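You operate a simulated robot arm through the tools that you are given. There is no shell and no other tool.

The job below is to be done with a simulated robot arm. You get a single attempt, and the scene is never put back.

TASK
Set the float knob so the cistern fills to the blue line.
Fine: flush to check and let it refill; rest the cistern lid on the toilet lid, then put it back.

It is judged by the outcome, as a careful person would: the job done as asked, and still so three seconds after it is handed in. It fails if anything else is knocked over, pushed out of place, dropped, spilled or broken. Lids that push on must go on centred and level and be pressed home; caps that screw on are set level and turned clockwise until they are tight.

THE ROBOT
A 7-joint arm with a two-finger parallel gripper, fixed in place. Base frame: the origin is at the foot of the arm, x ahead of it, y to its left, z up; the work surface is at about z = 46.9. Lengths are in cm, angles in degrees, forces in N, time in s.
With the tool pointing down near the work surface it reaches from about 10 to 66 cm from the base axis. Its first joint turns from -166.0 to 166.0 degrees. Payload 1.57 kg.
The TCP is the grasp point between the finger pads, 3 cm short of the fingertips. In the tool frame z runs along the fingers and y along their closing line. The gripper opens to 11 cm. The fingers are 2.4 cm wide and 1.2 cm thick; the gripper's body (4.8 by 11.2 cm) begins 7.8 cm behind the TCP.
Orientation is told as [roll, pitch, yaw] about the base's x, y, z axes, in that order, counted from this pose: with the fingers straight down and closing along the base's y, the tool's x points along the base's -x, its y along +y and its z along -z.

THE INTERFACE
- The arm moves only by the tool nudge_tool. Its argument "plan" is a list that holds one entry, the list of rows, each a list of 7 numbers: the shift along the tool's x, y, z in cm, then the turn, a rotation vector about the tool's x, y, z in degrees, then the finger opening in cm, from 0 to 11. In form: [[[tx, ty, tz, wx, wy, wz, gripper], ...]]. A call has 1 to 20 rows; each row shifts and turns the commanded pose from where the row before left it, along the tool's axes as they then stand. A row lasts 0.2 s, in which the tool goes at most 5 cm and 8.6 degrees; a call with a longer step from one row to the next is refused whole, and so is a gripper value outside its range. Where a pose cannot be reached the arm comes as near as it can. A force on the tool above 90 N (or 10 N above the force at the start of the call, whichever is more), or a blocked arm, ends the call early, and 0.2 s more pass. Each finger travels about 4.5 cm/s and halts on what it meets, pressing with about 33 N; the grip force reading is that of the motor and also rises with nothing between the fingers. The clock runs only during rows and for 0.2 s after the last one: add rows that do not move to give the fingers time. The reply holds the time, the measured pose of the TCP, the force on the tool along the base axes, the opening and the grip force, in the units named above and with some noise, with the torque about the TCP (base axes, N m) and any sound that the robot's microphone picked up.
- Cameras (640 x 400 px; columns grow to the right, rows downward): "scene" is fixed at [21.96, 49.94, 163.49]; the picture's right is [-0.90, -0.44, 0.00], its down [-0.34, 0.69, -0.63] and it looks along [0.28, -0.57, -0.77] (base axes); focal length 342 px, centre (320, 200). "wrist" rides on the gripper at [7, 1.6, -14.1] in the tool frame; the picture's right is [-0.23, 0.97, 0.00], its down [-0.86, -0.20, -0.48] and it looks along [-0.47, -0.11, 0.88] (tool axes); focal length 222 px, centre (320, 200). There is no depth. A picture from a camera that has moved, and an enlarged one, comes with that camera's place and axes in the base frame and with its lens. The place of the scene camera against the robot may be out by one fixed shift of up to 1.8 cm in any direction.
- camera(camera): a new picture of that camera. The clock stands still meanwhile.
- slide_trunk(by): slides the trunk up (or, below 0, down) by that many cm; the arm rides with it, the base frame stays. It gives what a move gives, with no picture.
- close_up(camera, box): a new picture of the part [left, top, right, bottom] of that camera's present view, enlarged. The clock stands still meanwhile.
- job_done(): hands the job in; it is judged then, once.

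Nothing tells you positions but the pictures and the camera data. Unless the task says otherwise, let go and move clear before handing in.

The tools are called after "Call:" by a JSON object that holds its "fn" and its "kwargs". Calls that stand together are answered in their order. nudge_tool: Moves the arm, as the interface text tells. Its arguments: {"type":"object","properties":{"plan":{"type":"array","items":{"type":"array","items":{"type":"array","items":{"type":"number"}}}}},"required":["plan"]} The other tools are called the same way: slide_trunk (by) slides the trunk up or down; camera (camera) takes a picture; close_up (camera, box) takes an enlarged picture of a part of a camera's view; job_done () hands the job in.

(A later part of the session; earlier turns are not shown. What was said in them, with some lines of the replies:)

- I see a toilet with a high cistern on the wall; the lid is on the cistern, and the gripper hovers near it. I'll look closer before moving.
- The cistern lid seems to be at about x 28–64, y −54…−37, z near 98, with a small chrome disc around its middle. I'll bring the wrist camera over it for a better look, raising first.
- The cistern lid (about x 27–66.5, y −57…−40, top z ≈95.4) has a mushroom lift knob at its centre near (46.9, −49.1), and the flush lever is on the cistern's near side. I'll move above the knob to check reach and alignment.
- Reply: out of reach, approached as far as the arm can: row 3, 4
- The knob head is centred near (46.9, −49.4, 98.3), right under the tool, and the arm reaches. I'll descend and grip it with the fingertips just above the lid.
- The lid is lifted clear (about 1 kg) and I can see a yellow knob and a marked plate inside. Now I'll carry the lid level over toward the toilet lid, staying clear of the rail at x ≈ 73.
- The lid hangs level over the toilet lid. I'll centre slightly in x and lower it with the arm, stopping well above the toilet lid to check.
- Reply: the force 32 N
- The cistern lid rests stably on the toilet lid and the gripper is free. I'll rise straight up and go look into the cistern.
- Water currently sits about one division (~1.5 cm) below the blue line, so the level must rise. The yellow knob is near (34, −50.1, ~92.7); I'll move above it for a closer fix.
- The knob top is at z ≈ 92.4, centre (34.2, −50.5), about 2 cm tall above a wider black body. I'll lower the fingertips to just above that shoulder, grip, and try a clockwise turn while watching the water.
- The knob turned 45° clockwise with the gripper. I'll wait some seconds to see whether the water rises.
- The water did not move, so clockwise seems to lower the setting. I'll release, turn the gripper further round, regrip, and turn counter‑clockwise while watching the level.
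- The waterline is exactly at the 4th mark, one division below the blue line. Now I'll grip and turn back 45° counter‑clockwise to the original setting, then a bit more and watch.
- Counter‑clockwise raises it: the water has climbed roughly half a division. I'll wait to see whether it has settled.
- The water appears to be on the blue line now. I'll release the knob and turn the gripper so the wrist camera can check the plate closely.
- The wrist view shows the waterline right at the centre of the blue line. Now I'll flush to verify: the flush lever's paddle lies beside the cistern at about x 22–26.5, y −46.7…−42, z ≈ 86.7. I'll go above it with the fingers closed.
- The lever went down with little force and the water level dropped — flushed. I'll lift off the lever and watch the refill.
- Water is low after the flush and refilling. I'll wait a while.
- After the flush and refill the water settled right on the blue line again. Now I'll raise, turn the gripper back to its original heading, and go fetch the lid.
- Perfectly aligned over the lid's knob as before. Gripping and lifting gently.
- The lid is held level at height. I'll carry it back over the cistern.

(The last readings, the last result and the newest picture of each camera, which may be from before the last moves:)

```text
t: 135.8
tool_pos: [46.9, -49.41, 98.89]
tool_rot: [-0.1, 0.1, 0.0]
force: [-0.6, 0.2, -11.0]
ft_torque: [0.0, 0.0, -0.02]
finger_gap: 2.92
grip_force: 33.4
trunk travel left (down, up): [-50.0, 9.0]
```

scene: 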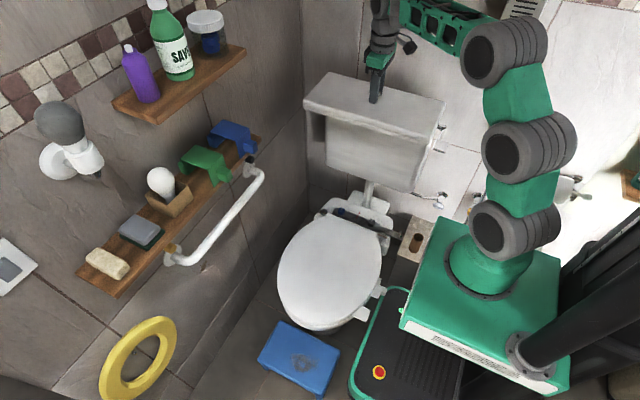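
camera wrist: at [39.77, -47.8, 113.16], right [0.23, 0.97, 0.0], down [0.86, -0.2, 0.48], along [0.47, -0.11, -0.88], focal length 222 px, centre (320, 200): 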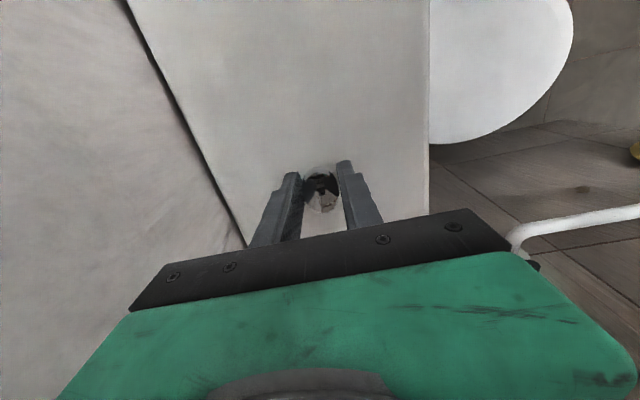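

Call:
{"fn": "close_up", "kwargs": {"camera": "scene", "box": [300, 60, 460, 160]}}

Call:
{"fn": "close_up", "kwargs": {"camera": "scene", "box": [310, 80, 350, 120]}}

Call:
{"fn": "close_up", "kwargs": {"camera": "scene", "box": [410, 110, 450, 150]}}

Call:
{"fn": "close_up", "kwargs": {"camera": "wrist", "box": [260, 140, 380, 230]}}

```text
4.00 times, centred on (380, 110) of scene
camera zoom: at [21.96, 49.94, 163.49], right [-0.9, -0.44, 0.0], down [-0.34, 0.69, -0.63], along [0.28, -0.57, -0.77], focal length 1366 px, centre (80, 560)
```

zoom: 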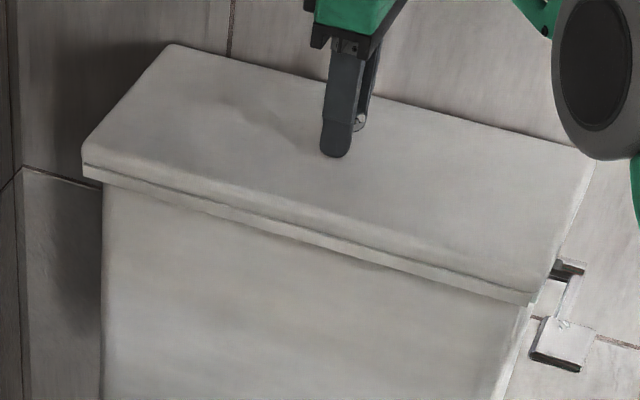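

```text
10.00 times, centred on (330, 100) of scene
camera zoom: at [21.96, 49.94, 163.49], right [-0.9, -0.44, 0.0], down [-0.34, 0.69, -0.63], along [0.28, -0.57, -0.77], focal length 3415 px, centre (220, 1200)
```

zoom: 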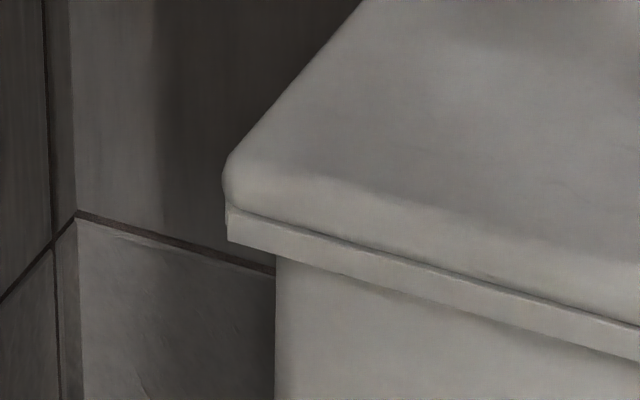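

```text
10.00 times, centred on (430, 130) of scene
camera zoom: at [21.96, 49.94, 163.49], right [-0.9, -0.44, 0.0], down [-0.34, 0.69, -0.63], along [0.28, -0.57, -0.77], focal length 3415 px, centre (-780, 900)
```

zoom: 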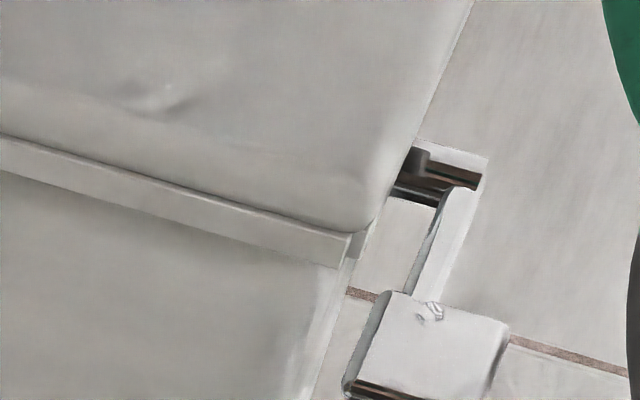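

```text
4.44 times, centred on (320, 185) of wrist
camera zoom: at [39.79, -47.81, 112.97], right [0.23, 0.97, 0.0], down [0.86, -0.2, 0.48], along [0.47, -0.11, -0.88], focal length 987 px, centre (320, 267)
```

zoom: 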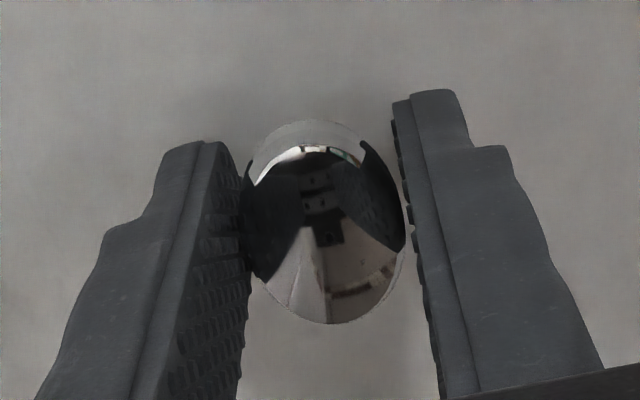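

Call:
{"fn": "nudge_tool", "kwargs": {"plan": [[[0, 0, 0.1, 0, 0, 0, 0], [0, 0, 0, 0, 0, 0, 0]]]}}

Call:
{"fn": "nudge_tool", "kwargs": {"plan": [[[0, 0, 0.1, 0, 0, 0, 0], [0, 0, 0, 0, 0, 0, 0]]]}}

```text
t: 136.4
tool_pos: [46.74, -49.49, 98.7]
tool_rot: [0.0, 0.1, 0.0]
force: [0.1, 0.6, -6.2]
ft_torque: [0.04, 0.18, 0.01]
finger_gap: 2.92
grip_force: 33.1
trunk travel left (down, up): [-50.0, 9.0]
```

```text
t: 137.0
tool_pos: [46.76, -49.53, 98.81]
tool_rot: [-0.1, -0.1, 0.0]
force: [2.2, -1.7, -1.1]
ft_torque: [-0.01, 0.12, -0.01]
finger_gap: 2.91
grip_force: 33.5
trunk travel left (down, up): [-50.0, 9.0]
```

Contact — the lid is resting on the rim. I'll press it home gently and check.

Call:
{"fn": "nudge_tool", "kwargs": {"plan": [[[0, 0, 0.1, 0, 0, 0, 0], [0, 0, 0, 0, 0, 0, 0]]]}}

Call:
{"fn": "close_up", "kwargs": {"camera": "scene", "box": [300, 60, 460, 160]}}

Call:
{"fn": "camera", "kwargs": {"camera": "wrist"}}

```text
t: 137.6
tool_pos: [46.79, -49.44, 98.78]
tool_rot: [-0.2, -0.1, 0.0]
force: [3.6, -3.9, 6.8]
ft_torque: [-0.04, 0.08, -0.04]
finger_gap: 2.93
grip_force: 32.9
trunk travel left (down, up): [-50.0, 9.0]
```

```text
4.00 times, centred on (380, 110) of scene
camera zoom: at [21.96, 49.94, 163.49], right [-0.9, -0.44, 0.0], down [-0.34, 0.69, -0.63], along [0.28, -0.57, -0.77], focal length 1366 px, centre (80, 560)
```

zoom: 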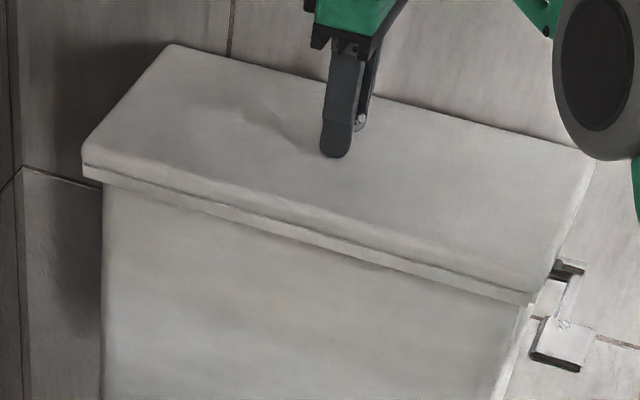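

```text
taken
camera wrist: at [39.74, -47.76, 112.91], right [0.23, 0.97, 0.0], down [0.85, -0.2, 0.48], along [0.47, -0.11, -0.88], focal length 222 px, centre (320, 200)
```

wrist: 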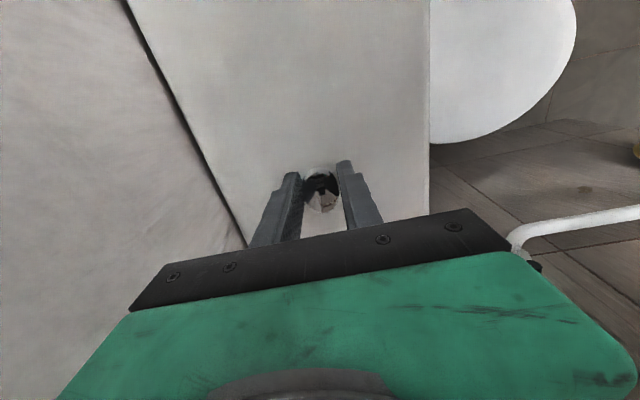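

Call:
{"fn": "nudge_tool", "kwargs": {"plan": [[[0, 0, 0.05, 0, 0, 0, 0], [0, 0, -0.1, 0, 0, 0, 0], [0, 0, 0, 0, 0, 0, 3.5], [0, 0, 0, 0, 0, 0, 5.5], [0, 0, 0, 0, 0, 0, 5.5], [0, 0, -1, 0, 0, 0, 5.5], [0, 0, -2, 0, 0, 0, 5.5], [0, 0, -3, 0, 0, 0, 5.5], [0, 2, -1, 0, 0, 0, 5.5], [0, 4, 0, 0, 0, 0, 5.5], [0, 4, -1, 0, 0, 0, 5.5], [0, 4, -1, 0, 0, 0, 5.5], [0, 4, -1, 0, 0, 0, 5.5], [0, 0, 0, 0, 0, 0, 5.5]]]}}

Call:
{"fn": "close_up", "kwargs": {"camera": "scene", "box": [300, 60, 460, 160]}}

Call:
{"fn": "camera", "kwargs": {"camera": "wrist"}}

Call:
{"fn": "close_up", "kwargs": {"camera": "scene", "box": [280, 40, 480, 240]}}

```text
t: 140.6
tool_pos: [46.73, -31.39, 108.62]
tool_rot: [0.0, 0.0, 0.0]
force: [-0.5, -0.1, 0.4]
ft_torque: [0.01, -0.01, 0.02]
finger_gap: 5.49
grip_force: 0.0
trunk travel left (down, up): [-50.0, 9.0]
```

```text
4.00 times, centred on (380, 110) of scene
camera zoom: at [21.96, 49.94, 163.49], right [-0.9, -0.44, 0.0], down [-0.34, 0.69, -0.63], along [0.28, -0.57, -0.77], focal length 1366 px, centre (80, 560)
```

zoom: 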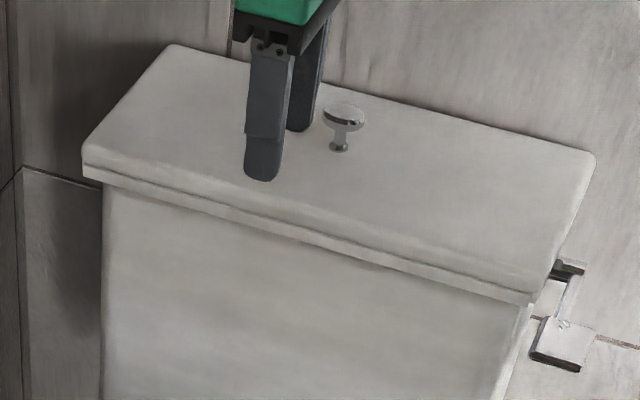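

```text
taken
camera wrist: at [39.72, -29.77, 122.8], right [0.23, 0.97, 0.0], down [0.85, -0.2, 0.48], along [0.47, -0.11, -0.88], focal length 222 px, centre (320, 200)
```

wrist: 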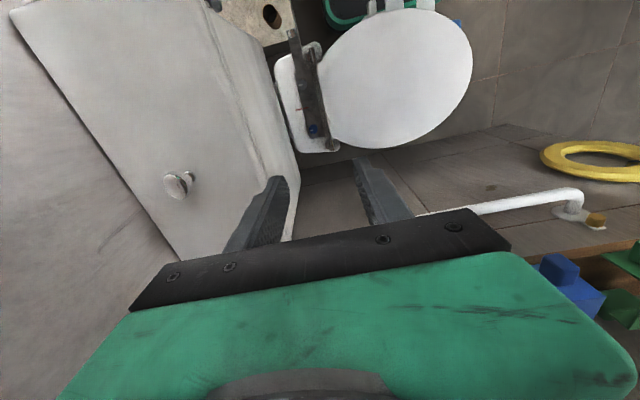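

```text
2.00 times, centred on (380, 140) of scene
camera zoom: at [21.96, 49.94, 163.49], right [-0.9, -0.44, 0.0], down [-0.34, 0.69, -0.63], along [0.28, -0.57, -0.77], focal length 683 px, centre (200, 320)
```

zoom: 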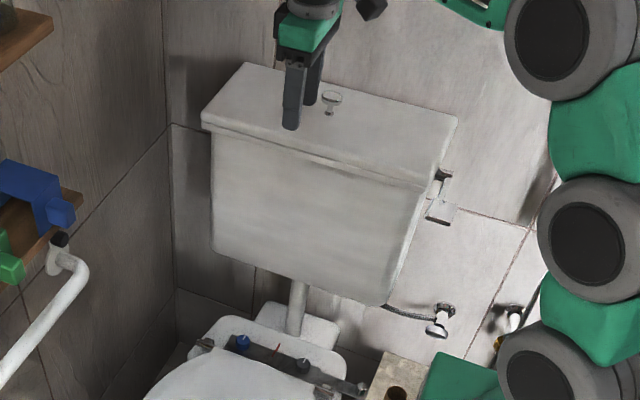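

The lid sits exactly where it was originally (knob and corners match the first picture). I'll retreat to the starting area and do a final check.

Call:
{"fn": "nudge_tool", "kwargs": {"plan": [[[0.5, 3, -1, 0, 0, 0, 8], [1, 4, -1, 0, 0, 0, 8], [1, 4, 0, 0, 0, 0, 8], [1, 3, 0, 0, 0, 0, 8], [1, 2, 0, 0, 0, 0, 8], [0, 0, 0, 0, 0, 0, 8], [0, 0, 0, 0, 0, 0, 8]]]}}

Call:
{"fn": "camera", "kwargs": {"camera": "scene"}}

Call:
{"fn": "close_up", "kwargs": {"camera": "scene", "box": [310, 80, 350, 120]}}

Call:
{"fn": "close_up", "kwargs": {"camera": "scene", "box": [410, 110, 450, 150]}}

Call:
{"fn": "camera", "kwargs": {"camera": "wrist"}}

```text
t: 142.2
tool_pos: [42.27, -15.47, 110.67]
tool_rot: [0.0, 0.1, 0.0]
force: [0.7, -0.1, 0.6]
ft_torque: [-0.03, 0.0, 0.0]
finger_gap: 8.02
grip_force: 0.0
trunk travel left (down, up): [-50.0, 9.0]
```

```text
taken
```

scene: 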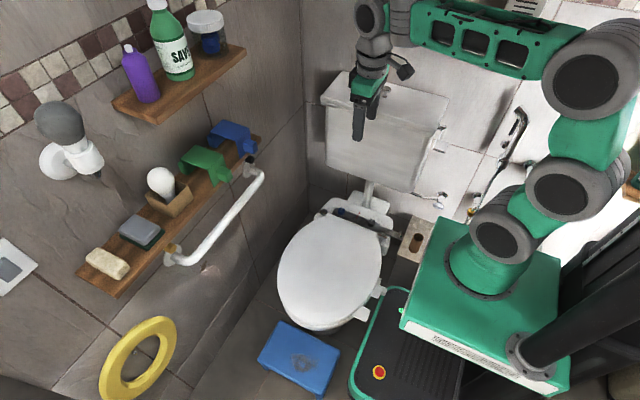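

```text
10.00 times, centred on (330, 100) of scene
camera zoom: at [21.96, 49.94, 163.49], right [-0.9, -0.44, 0.0], down [-0.34, 0.69, -0.63], along [0.28, -0.57, -0.77], focal length 3415 px, centre (220, 1200)
```

zoom: 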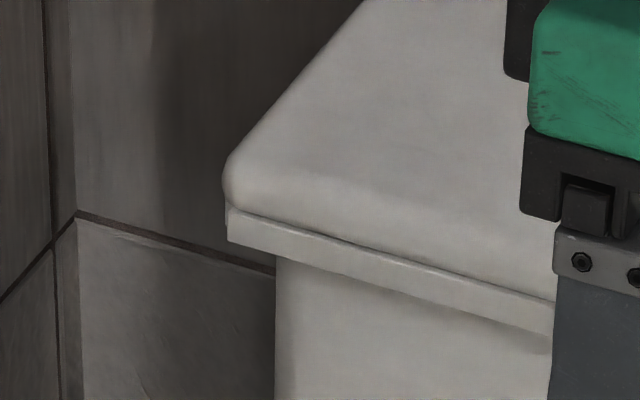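

```text
10.00 times, centred on (430, 130) of scene
camera zoom: at [21.96, 49.94, 163.49], right [-0.9, -0.44, 0.0], down [-0.34, 0.69, -0.63], along [0.28, -0.57, -0.77], focal length 3415 px, centre (-780, 900)
```

zoom: 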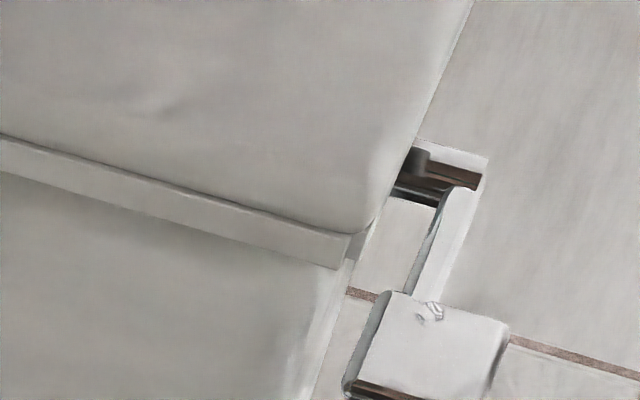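

```text
taken
camera wrist: at [35.2, -13.79, 124.84], right [0.23, 0.97, 0.0], down [0.86, -0.2, 0.48], along [0.47, -0.11, -0.88], focal length 222 px, centre (320, 200)
```

wrist: 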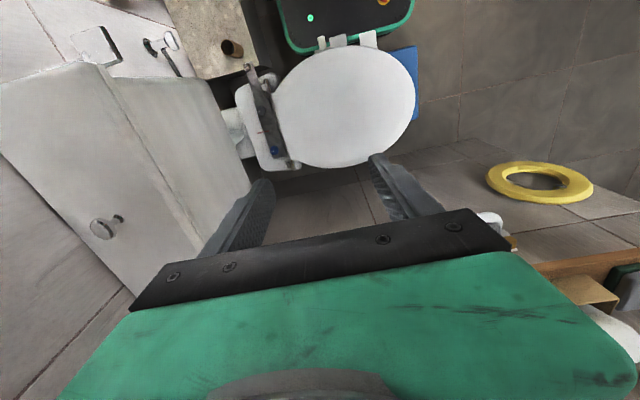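

The lid is level and back in its original place, the lever has sprung back up, and nothing else in the room has moved. The arm is clear, so I'm handing in the job.

Call:
{"fn": "job_done", "kwargs": {}}

```text
The job is handed in.
```

The float knob is set so the cistern fills to the blue line, and I've handed the job in.

- **Setting:** the water started one mark below the blue line. Turning the knob about 60° counter-clockwise in total brought it up to the line.
- **Check:** I flushed with the side lever and let the cistern refill. The water stopped at the middle of the blue line, and two close-ups about 4 seconds apart showed the same level.
- **Lid:** it rested on the toilet lid while I worked. It is now back on the cistern, level, with its corners and knob where they were in the first pictures.

The arm is clear, and the last pictures show nothing else moved or spilled.
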